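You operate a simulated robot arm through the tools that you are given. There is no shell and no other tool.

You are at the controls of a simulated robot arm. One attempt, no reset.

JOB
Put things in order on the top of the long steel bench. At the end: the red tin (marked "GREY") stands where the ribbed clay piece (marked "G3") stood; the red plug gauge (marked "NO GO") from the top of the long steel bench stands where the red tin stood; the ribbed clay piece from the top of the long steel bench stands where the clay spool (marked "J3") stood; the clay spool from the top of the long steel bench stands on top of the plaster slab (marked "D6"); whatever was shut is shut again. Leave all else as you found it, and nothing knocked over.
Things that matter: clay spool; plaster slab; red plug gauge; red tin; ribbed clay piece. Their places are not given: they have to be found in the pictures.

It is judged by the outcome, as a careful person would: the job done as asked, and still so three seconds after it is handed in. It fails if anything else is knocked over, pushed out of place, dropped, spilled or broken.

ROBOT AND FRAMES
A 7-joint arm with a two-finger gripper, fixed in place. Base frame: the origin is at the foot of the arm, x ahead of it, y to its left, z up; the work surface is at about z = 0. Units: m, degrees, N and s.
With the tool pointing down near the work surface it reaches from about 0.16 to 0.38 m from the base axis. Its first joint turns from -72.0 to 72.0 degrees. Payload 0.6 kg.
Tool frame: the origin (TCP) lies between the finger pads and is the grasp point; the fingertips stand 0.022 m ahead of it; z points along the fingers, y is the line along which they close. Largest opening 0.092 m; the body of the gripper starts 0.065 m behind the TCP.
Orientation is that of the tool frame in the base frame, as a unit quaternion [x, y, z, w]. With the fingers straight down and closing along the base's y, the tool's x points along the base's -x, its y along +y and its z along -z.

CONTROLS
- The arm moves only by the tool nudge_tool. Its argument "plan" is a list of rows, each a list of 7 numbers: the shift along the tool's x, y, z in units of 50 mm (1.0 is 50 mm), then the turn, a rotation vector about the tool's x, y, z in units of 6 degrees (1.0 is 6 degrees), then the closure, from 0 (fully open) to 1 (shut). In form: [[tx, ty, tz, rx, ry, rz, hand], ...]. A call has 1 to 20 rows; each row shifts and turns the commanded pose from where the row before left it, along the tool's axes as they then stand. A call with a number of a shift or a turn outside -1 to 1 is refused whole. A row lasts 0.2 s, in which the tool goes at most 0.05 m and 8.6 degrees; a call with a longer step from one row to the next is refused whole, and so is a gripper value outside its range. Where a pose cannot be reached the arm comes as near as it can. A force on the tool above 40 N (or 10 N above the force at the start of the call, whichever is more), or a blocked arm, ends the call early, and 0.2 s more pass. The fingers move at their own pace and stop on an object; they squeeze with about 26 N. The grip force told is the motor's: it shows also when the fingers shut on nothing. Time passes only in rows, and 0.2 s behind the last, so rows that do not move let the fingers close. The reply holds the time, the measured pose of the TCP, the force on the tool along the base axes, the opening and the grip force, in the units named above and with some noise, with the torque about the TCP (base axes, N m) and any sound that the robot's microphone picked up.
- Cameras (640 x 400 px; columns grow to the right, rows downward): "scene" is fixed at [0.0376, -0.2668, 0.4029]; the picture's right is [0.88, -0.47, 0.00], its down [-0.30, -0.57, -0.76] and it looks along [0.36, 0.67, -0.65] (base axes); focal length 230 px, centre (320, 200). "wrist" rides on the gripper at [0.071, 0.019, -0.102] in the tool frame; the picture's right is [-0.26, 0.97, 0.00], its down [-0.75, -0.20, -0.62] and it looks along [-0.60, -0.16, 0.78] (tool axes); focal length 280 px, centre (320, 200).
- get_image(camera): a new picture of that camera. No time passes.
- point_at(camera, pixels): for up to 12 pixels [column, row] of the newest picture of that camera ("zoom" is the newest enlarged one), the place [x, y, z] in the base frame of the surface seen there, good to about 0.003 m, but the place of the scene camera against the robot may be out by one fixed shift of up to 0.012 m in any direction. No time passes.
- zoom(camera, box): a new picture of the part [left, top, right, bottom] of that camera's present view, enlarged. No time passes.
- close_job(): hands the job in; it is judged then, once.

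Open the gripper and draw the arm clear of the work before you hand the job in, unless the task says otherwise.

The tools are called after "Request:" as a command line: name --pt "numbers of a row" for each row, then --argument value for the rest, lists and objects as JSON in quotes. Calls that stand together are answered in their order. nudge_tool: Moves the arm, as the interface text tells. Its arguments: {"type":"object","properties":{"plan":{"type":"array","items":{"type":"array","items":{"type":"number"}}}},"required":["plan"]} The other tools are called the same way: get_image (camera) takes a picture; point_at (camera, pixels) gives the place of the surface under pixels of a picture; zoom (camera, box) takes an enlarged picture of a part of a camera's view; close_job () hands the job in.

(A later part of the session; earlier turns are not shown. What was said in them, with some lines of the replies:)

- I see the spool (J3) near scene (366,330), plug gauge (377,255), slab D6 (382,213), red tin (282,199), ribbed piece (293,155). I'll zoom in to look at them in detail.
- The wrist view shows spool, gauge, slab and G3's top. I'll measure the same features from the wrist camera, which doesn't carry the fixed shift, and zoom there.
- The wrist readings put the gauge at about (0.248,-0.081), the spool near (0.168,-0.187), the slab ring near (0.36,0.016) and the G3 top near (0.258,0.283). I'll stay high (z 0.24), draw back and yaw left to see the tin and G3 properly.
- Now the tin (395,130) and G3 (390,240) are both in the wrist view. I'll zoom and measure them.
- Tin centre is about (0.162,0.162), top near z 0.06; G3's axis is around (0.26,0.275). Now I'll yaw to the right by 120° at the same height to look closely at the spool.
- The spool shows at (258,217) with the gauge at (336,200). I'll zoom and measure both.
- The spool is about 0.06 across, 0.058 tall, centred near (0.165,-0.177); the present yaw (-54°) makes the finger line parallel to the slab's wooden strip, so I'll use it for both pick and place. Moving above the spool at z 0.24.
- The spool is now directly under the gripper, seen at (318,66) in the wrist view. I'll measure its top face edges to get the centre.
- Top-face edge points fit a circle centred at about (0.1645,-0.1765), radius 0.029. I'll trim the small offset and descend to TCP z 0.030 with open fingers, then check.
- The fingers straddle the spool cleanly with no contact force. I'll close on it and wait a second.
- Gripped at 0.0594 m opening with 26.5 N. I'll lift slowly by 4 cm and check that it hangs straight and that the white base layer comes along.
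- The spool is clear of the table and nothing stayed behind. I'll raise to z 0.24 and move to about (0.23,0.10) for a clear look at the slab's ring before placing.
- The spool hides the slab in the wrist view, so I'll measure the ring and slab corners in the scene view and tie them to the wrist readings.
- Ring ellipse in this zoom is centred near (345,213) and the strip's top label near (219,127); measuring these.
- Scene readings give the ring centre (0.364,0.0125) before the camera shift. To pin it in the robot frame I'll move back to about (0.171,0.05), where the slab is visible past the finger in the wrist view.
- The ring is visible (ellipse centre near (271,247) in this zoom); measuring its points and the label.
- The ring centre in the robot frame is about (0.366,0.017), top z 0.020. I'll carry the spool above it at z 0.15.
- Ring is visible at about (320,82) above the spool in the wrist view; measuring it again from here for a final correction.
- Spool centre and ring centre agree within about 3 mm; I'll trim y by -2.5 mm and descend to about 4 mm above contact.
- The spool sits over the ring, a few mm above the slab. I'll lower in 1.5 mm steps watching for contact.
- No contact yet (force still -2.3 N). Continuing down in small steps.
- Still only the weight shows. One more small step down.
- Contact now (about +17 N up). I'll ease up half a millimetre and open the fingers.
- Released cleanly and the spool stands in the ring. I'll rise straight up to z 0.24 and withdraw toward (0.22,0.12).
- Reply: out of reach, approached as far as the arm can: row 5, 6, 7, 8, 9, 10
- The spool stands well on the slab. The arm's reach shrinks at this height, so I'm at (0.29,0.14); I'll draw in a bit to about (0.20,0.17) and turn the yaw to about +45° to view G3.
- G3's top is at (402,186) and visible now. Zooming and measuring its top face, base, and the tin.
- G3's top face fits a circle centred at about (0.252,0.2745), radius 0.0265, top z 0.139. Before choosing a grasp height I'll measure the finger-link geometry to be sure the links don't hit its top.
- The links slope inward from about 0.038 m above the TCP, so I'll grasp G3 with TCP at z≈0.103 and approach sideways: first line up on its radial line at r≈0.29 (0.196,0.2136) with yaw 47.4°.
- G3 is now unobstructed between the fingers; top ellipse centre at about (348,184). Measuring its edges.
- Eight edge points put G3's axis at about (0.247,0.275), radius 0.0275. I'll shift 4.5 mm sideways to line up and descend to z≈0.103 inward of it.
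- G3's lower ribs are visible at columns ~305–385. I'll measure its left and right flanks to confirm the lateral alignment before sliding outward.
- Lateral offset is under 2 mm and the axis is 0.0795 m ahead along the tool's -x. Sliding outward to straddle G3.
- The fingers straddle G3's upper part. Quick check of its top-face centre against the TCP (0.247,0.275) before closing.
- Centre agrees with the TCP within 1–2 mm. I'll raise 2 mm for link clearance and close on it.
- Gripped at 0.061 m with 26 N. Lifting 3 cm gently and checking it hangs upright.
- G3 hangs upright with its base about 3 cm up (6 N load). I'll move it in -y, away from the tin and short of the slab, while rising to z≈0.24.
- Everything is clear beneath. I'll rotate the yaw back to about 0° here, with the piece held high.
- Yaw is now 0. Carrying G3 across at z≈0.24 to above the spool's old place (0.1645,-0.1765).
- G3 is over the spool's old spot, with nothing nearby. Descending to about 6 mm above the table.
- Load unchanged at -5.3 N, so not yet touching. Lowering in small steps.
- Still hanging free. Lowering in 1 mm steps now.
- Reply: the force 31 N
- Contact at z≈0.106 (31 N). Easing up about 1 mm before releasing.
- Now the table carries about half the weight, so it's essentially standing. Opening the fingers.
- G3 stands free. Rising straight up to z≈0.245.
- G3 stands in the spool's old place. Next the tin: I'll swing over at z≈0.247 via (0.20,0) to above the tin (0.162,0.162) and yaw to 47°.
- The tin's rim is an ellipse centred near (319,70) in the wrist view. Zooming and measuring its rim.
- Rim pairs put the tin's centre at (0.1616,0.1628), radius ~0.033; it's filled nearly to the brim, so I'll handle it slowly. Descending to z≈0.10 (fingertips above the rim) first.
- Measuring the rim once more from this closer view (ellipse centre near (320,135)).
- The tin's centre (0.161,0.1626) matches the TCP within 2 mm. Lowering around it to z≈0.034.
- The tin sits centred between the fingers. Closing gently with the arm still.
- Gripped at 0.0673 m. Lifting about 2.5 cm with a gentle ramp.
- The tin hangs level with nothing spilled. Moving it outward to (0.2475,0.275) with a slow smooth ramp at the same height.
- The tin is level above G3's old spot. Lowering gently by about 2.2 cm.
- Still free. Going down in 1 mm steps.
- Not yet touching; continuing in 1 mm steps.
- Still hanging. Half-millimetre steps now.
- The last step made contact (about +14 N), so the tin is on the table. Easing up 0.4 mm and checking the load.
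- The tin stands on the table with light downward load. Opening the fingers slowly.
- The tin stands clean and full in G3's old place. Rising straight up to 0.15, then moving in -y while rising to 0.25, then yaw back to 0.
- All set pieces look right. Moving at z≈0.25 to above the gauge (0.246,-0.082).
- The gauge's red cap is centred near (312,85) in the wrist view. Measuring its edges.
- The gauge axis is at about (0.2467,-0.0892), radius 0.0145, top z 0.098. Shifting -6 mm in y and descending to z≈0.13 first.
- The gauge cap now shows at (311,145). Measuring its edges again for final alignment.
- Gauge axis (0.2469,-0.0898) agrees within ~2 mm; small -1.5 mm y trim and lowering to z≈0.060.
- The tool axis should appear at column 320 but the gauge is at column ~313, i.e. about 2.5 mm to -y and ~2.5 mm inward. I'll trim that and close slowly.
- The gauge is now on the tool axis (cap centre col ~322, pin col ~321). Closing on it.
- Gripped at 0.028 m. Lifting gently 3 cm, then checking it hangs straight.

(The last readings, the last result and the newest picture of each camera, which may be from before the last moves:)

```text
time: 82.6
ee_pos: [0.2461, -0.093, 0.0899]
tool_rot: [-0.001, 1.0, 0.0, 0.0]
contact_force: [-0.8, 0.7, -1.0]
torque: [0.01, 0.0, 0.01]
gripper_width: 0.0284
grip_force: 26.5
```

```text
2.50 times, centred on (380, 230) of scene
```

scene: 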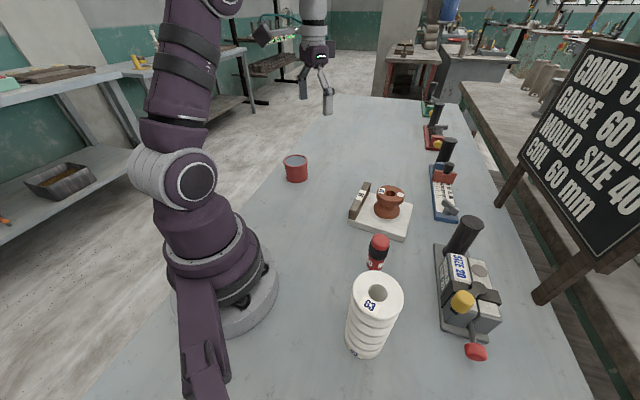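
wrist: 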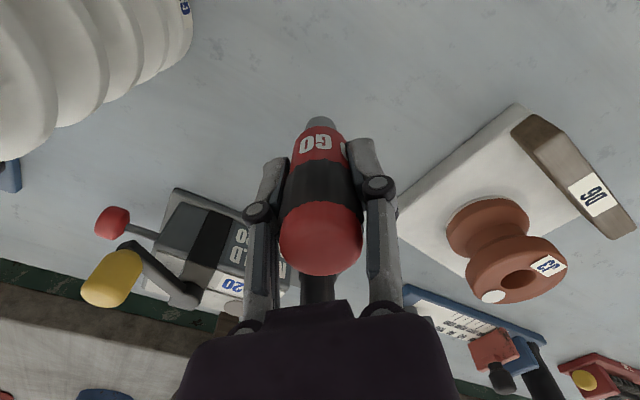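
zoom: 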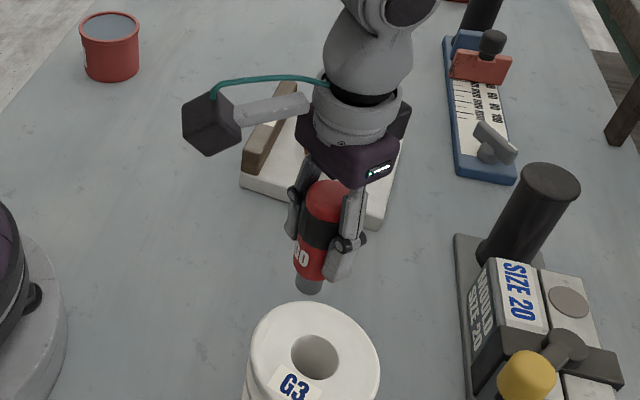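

The gauge hangs straight. Raising to z≈0.24 and carrying it to above the tin's old place (0.161,0.1627).

Request:
nudge_tool --pt "0 0 -0.5 0 0 0 1" --pt "0 0 -0.7 0 0 0 1" --pt "0 0 -0.7 0 0 0 1" --pt "0 0 -0.7 0 0 0 1" --pt "0 0 -0.4 0 0 0 1" --pt "0.213 0.639 0 0 0 0 1" --pt "0.213 0.639 0 0 0 0 1" --pt "0.213 0.639 0 0 0 0 1" --pt "0.213 0.639 0 0 0 0 1" --pt "0.213 0.639 0 0 0 0 1" --pt "0.213 0.639 0 0 0 0 1" --pt "0.213 0.639 0 0 0 0 1" --pt "0.213 0.639 0 0 0 0 1" --pt "0 0 0 0 0 0 1"

Request:
get_image --camera "scene"

Request:
get_image --camera "wrist"

```text
time: 85.6
ee_pos: [0.1607, 0.163, 0.2391]
tool_rot: [0.0, 1.0, 0.0, -0.001]
contact_force: [0.1, 0.4, -1.2]
torque: [-0.02, 0.0, -0.01]
gripper_width: 0.0286
grip_force: 25.9
```

```text
taken
```

scene: 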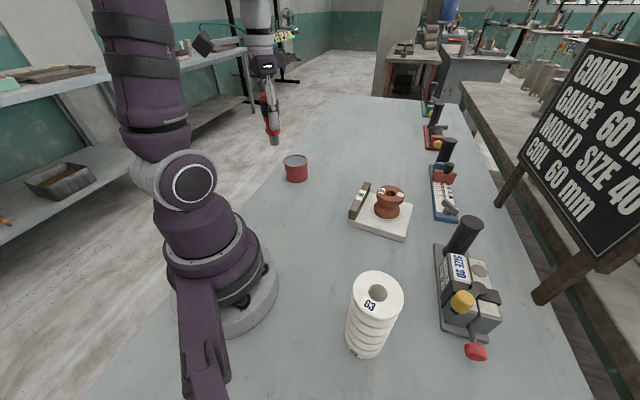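

```text
taken
```

wrist: 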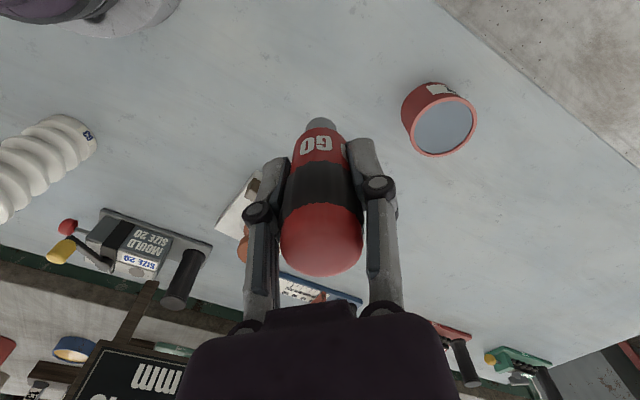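

Over the tin's old spot, nothing nearby. Descending to about 8 mm above contact.

Request:
nudge_tool --pt "0 0 0.4 0 0 0 1" --pt "0 0 0.6 0 0 0 1" --pt "0 0 0.7 0 0 0 1" --pt "0 0 0.7 0 0 0 1" --pt "0 0 0.6 0 0 0 1" --pt "0 0 0.3 0 0 0 1" --pt "0 0 0.1 0 0 0 1" --pt "0 0 0 0 0 0 1"

Request:
zoom --camera "scene" --box '[220, 120, 360, 250]'

```text
time: 87.4
ee_pos: [0.1578, 0.1642, 0.0708]
tool_rot: [-0.001, 1.0, 0.0, 0.0]
contact_force: [-0.4, -0.8, -1.5]
torque: [-0.04, 0.01, 0.0]
gripper_width: 0.0285
grip_force: 25.8
```

```text
3.08 times, centred on (290, 185) of scene
```

zoom: 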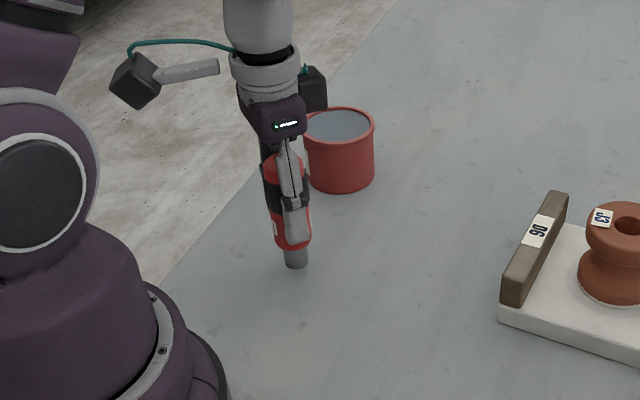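

Gauge pin is just above the table. Lowering 6 mm, then finer.

Request:
nudge_tool --pt "-0.03 0 0.04 0 0 0 1" --pt "0 0 0.04 0 0 0 1" --pt "0 0 0.04 0 0 0 1" --pt "0 0 0 0 0 0 1"

```text
time: 88.4
ee_pos: [0.1618, 0.1625, 0.0644]
tool_rot: [-0.001, 1.0, 0.0, 0.0]
contact_force: [-0.1, 0.4, -2.1]
torque: [0.0, 0.0, -0.02]
gripper_width: 0.0283
grip_force: 25.5
```

Still free (only the weight). Lowering 1 mm per step.

Request:
nudge_tool --pt "0 0 0.02 0 0 0 1" --pt "0 0 0.02 0 0 0 1" --pt "0 0 0.02 0 0 0 1" --pt "0 0 0 0 0 0 1"

```text
time: 89.4
ee_pos: [0.1621, 0.1617, 0.0617]
tool_rot: [0.0, 1.0, 0.0, 0.0]
contact_force: [0.2, 0.2, -0.6]
torque: [-0.01, -0.03, -0.03]
gripper_width: 0.0283
grip_force: 25.8
```

No clear contact yet (grasp height was ~0.059–0.060). Two more half-to-one-millimetre steps.

Request:
nudge_tool --pt "0 0 0.015 0 0 0 1" --pt "0 0 0 0 0 0 1"

```text
time: 90.0
ee_pos: [0.1616, 0.1623, 0.0612]
tool_rot: [-0.001, 1.0, -0.001, 0.0]
contact_force: [0.2, 1.2, -1.3]
torque: [0.01, -0.02, -0.01]
gripper_width: 0.0283
grip_force: 26.5
```

Still only the weight; another 0.75 mm down.

Request:
nudge_tool --pt "0 0 0.015 0 0 0 1" --pt "0 0 0 0 0 0 1"

```text
time: 90.6
ee_pos: [0.1616, 0.1613, 0.0592]
tool_rot: [-0.001, 1.0, 0.0, 0.0]
contact_force: [-3.2, -0.4, 20.1]
torque: [0.03, 0.11, -0.02]
gripper_width: 0.0284
grip_force: 26.0
```

Contact (+20 N). Easing up 0.5 mm and reading the load before release.

Request:
nudge_tool --pt "0 0 -0.01 0 0 0 1" --pt "0 0 0 0 0 0 1"

Request:
zoom --camera "scene" --box '[220, 120, 360, 250]'

Request:
get_image --camera "wrist"

```text
time: 91.2
ee_pos: [0.1596, 0.1626, 0.0608]
tool_rot: [0.0, 1.0, 0.001, 0.0]
contact_force: [3.6, 1.6, 10.3]
torque: [0.09, -0.26, -0.01]
gripper_width: 0.0284
grip_force: 25.7
```

```text
3.08 times, centred on (290, 185) of scene
```

zoom: 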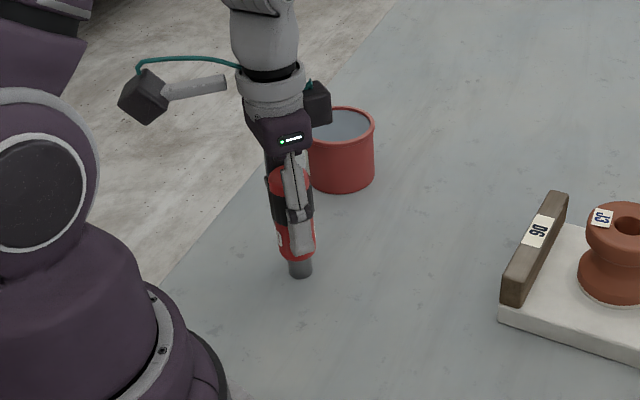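

```text
taken
```

wrist: 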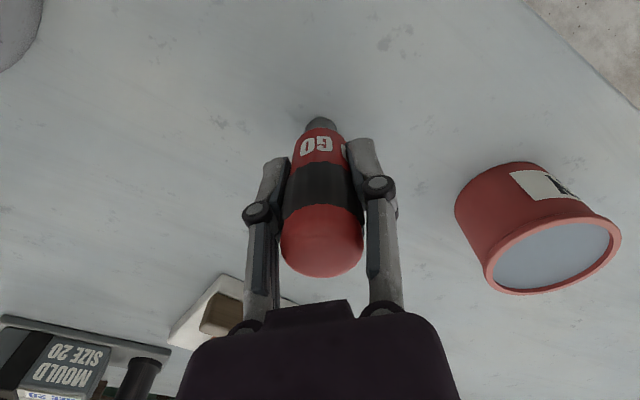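

Load is +10 N with some sideways friction; easing up another 0.3 mm to relax it before opening.

Request:
nudge_tool --pt "0 0 -0.006 0 0 0 1" --pt "0 0 0 0 0 0 1" --pt "0 0 0 0 0 0 1"

```text
time: 92.0
ee_pos: [0.161, 0.1627, 0.0603]
tool_rot: [0.0, 1.0, 0.0, -0.001]
contact_force: [2.2, 0.6, 5.3]
torque: [0.05, -0.13, 0.0]
gripper_width: 0.0288
grip_force: 26.3
```

Load down to +5 N. One more 0.25 mm ease, then a slow opening.

Request:
nudge_tool --pt "0 0 -0.005 0 0 0 1" --pt "0 0 0 0 0 0 1" --pt "0 0 0 0 0 0 0.66" --pt "0 0 0 0 0 0 0.62" --pt "0 0 0 0 0 0 0.58" --pt "0 0 0 0 0 0 0.5"

Request:
get_image --camera "wrist"

Request:
zoom --camera "scene" --box '[220, 120, 360, 250]'

```text
time: 93.4
ee_pos: [0.1611, 0.1625, 0.0613]
tool_rot: [-0.001, 1.0, -0.001, 0.0]
contact_force: [0.8, -0.5, 0.7]
torque: [0.03, 0.02, 0.01]
gripper_width: 0.0462
grip_force: 0.0
```

```text
taken
```

wrist: 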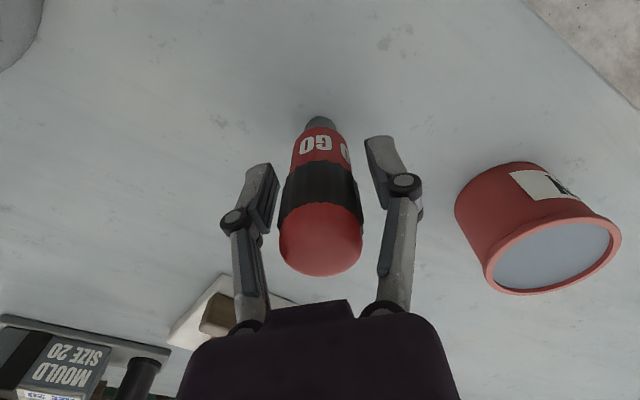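

```text
3.08 times, centred on (290, 185) of scene
```

zoom: 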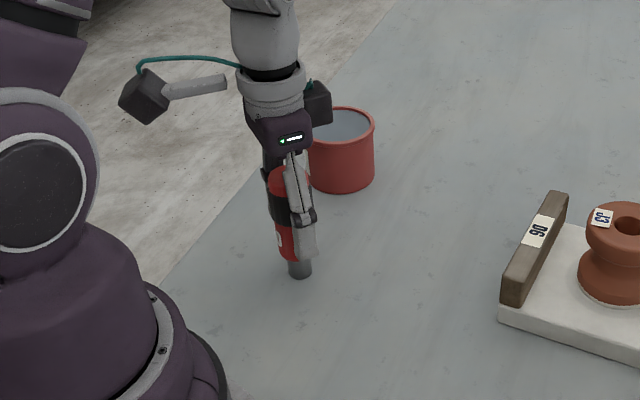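

The gauge stands on its own between the opened fingers. Opening fully, then rising straight up to about z 0.22.

Request:
nudge_tool --pt "0 0 0 0 0 0 0.2" --pt "0 0 0 0 0 0 0" --pt "0 0 0 0 0 0 0" --pt "0 0 0 0 0 0 0" --pt "0 0 -0.2 0 0 0 0" --pt "0 0 -0.4 0 0 0 0" --pt "0 0 -0.6 0 0 0 0" --pt "0 0 -0.6 0 0 0 0" --pt "0 0 -0.6 0 0 0 0" --pt "0 0 -0.6 0 0 0 0" --pt "0 0 -0.6 0 0 0 0" --pt "0 0 0 0 0 0 0"

Request:
get_image --camera "wrist"

Request:
get_image --camera "scene"

```text
time: 96.0
ee_pos: [0.1595, 0.1613, 0.2399]
tool_rot: [-0.001, 1.0, 0.0, 0.001]
contact_force: [-0.2, -0.7, -0.3]
torque: [0.0, 0.01, -0.02]
gripper_width: 0.092
grip_force: 0.1
```

```text
taken
```

wrist: 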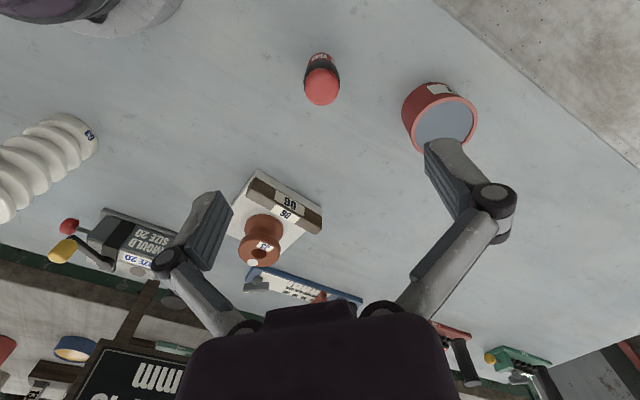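

```text
taken
```

scene: 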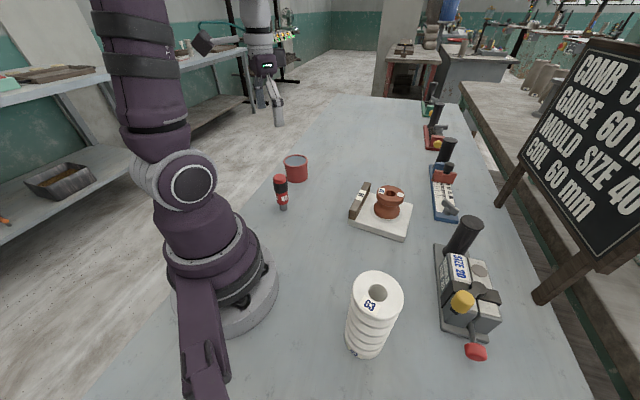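

Every piece now stands in its place and the slab and moulds look unmoved. I'll draw the arm back to its starting place at (0.248,0.077,0.24) and take a last careful look.

Request:
nudge_tool --pt "-0.44 -0.42 0 0 0 0 0" --pt "-0.44 -0.42 0 0 0 0 0" --pt "-0.44 -0.42 0 0 0 0 0" --pt "-0.44 -0.42 0 0 0 0 0" --pt "0 0 0 0 0 0 0" --pt "0 0 0 0 0 0 0"

Request:
get_image --camera "scene"

Request:
get_image --camera "wrist"

Request:
zoom --camera "scene" --box '[240, 130, 440, 255]'

```text
time: 97.4
ee_pos: [0.2486, 0.0802, 0.2414]
tool_rot: [-0.001, 1.0, 0.001, 0.001]
contact_force: [-1.1, -0.6, -0.6]
torque: [0.03, -0.03, 0.0]
gripper_width: 0.0924
grip_force: 0.0
```

```text
taken
```

scene: 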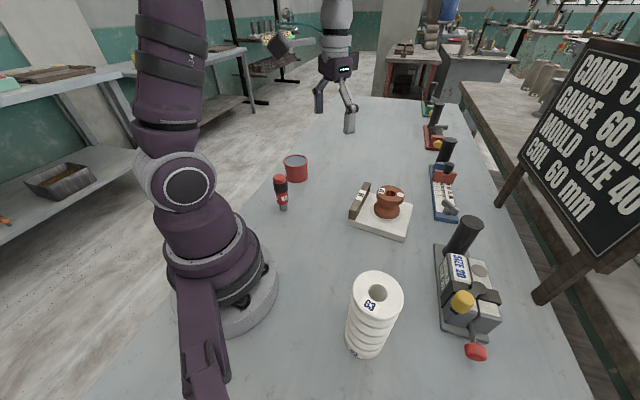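

```text
taken
```

wrist: 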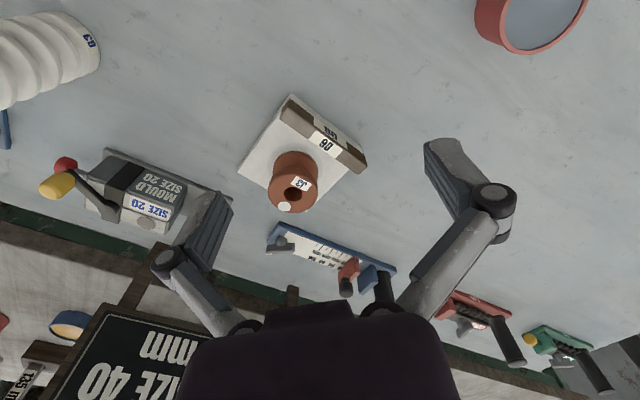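

```text
3.20 times, centred on (340, 192) of scene
```

zoom: 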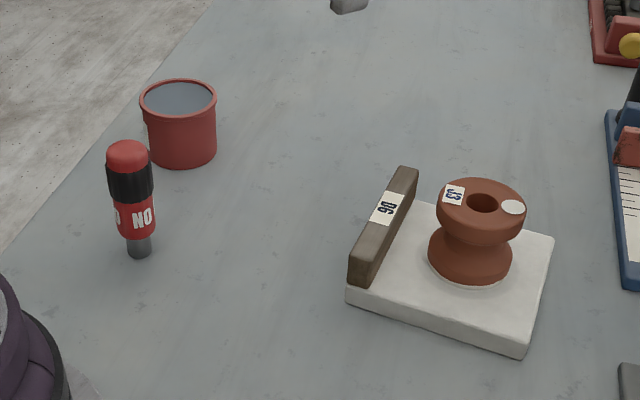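

The gripper is open and clear. The tin stands full in G3's old place, the gauge upright in the tin's place, G3 in the spool's place, and the spool sits in the ring on slab D6. Everything else is unmoved, so I'm handing in.

Request:
close_job

```text
The job is handed in.
```

The job is handed in, and the last pictures show every piece where you asked for it:

- **Clay spool (J3):** stands in the ring on top of the plaster slab (D6).
- **Ribbed clay piece (G3):** stands where the spool stood.
- **Red tin (GREY):** stands where G3 stood. It was full almost to the brim, so I moved it slowly and level, and the pictures show no spill.
- **Red plug gauge (NO GO):** stands upright where the tin stood.

By the arm's own readings, each piece went down within about 2–3 mm of its target. Nothing was knocked over, and the slab, moulds and the other things on the bench look unmoved. I never had to open anything shut. The gripper is open and the arm is clear of the work, back near its starting position.
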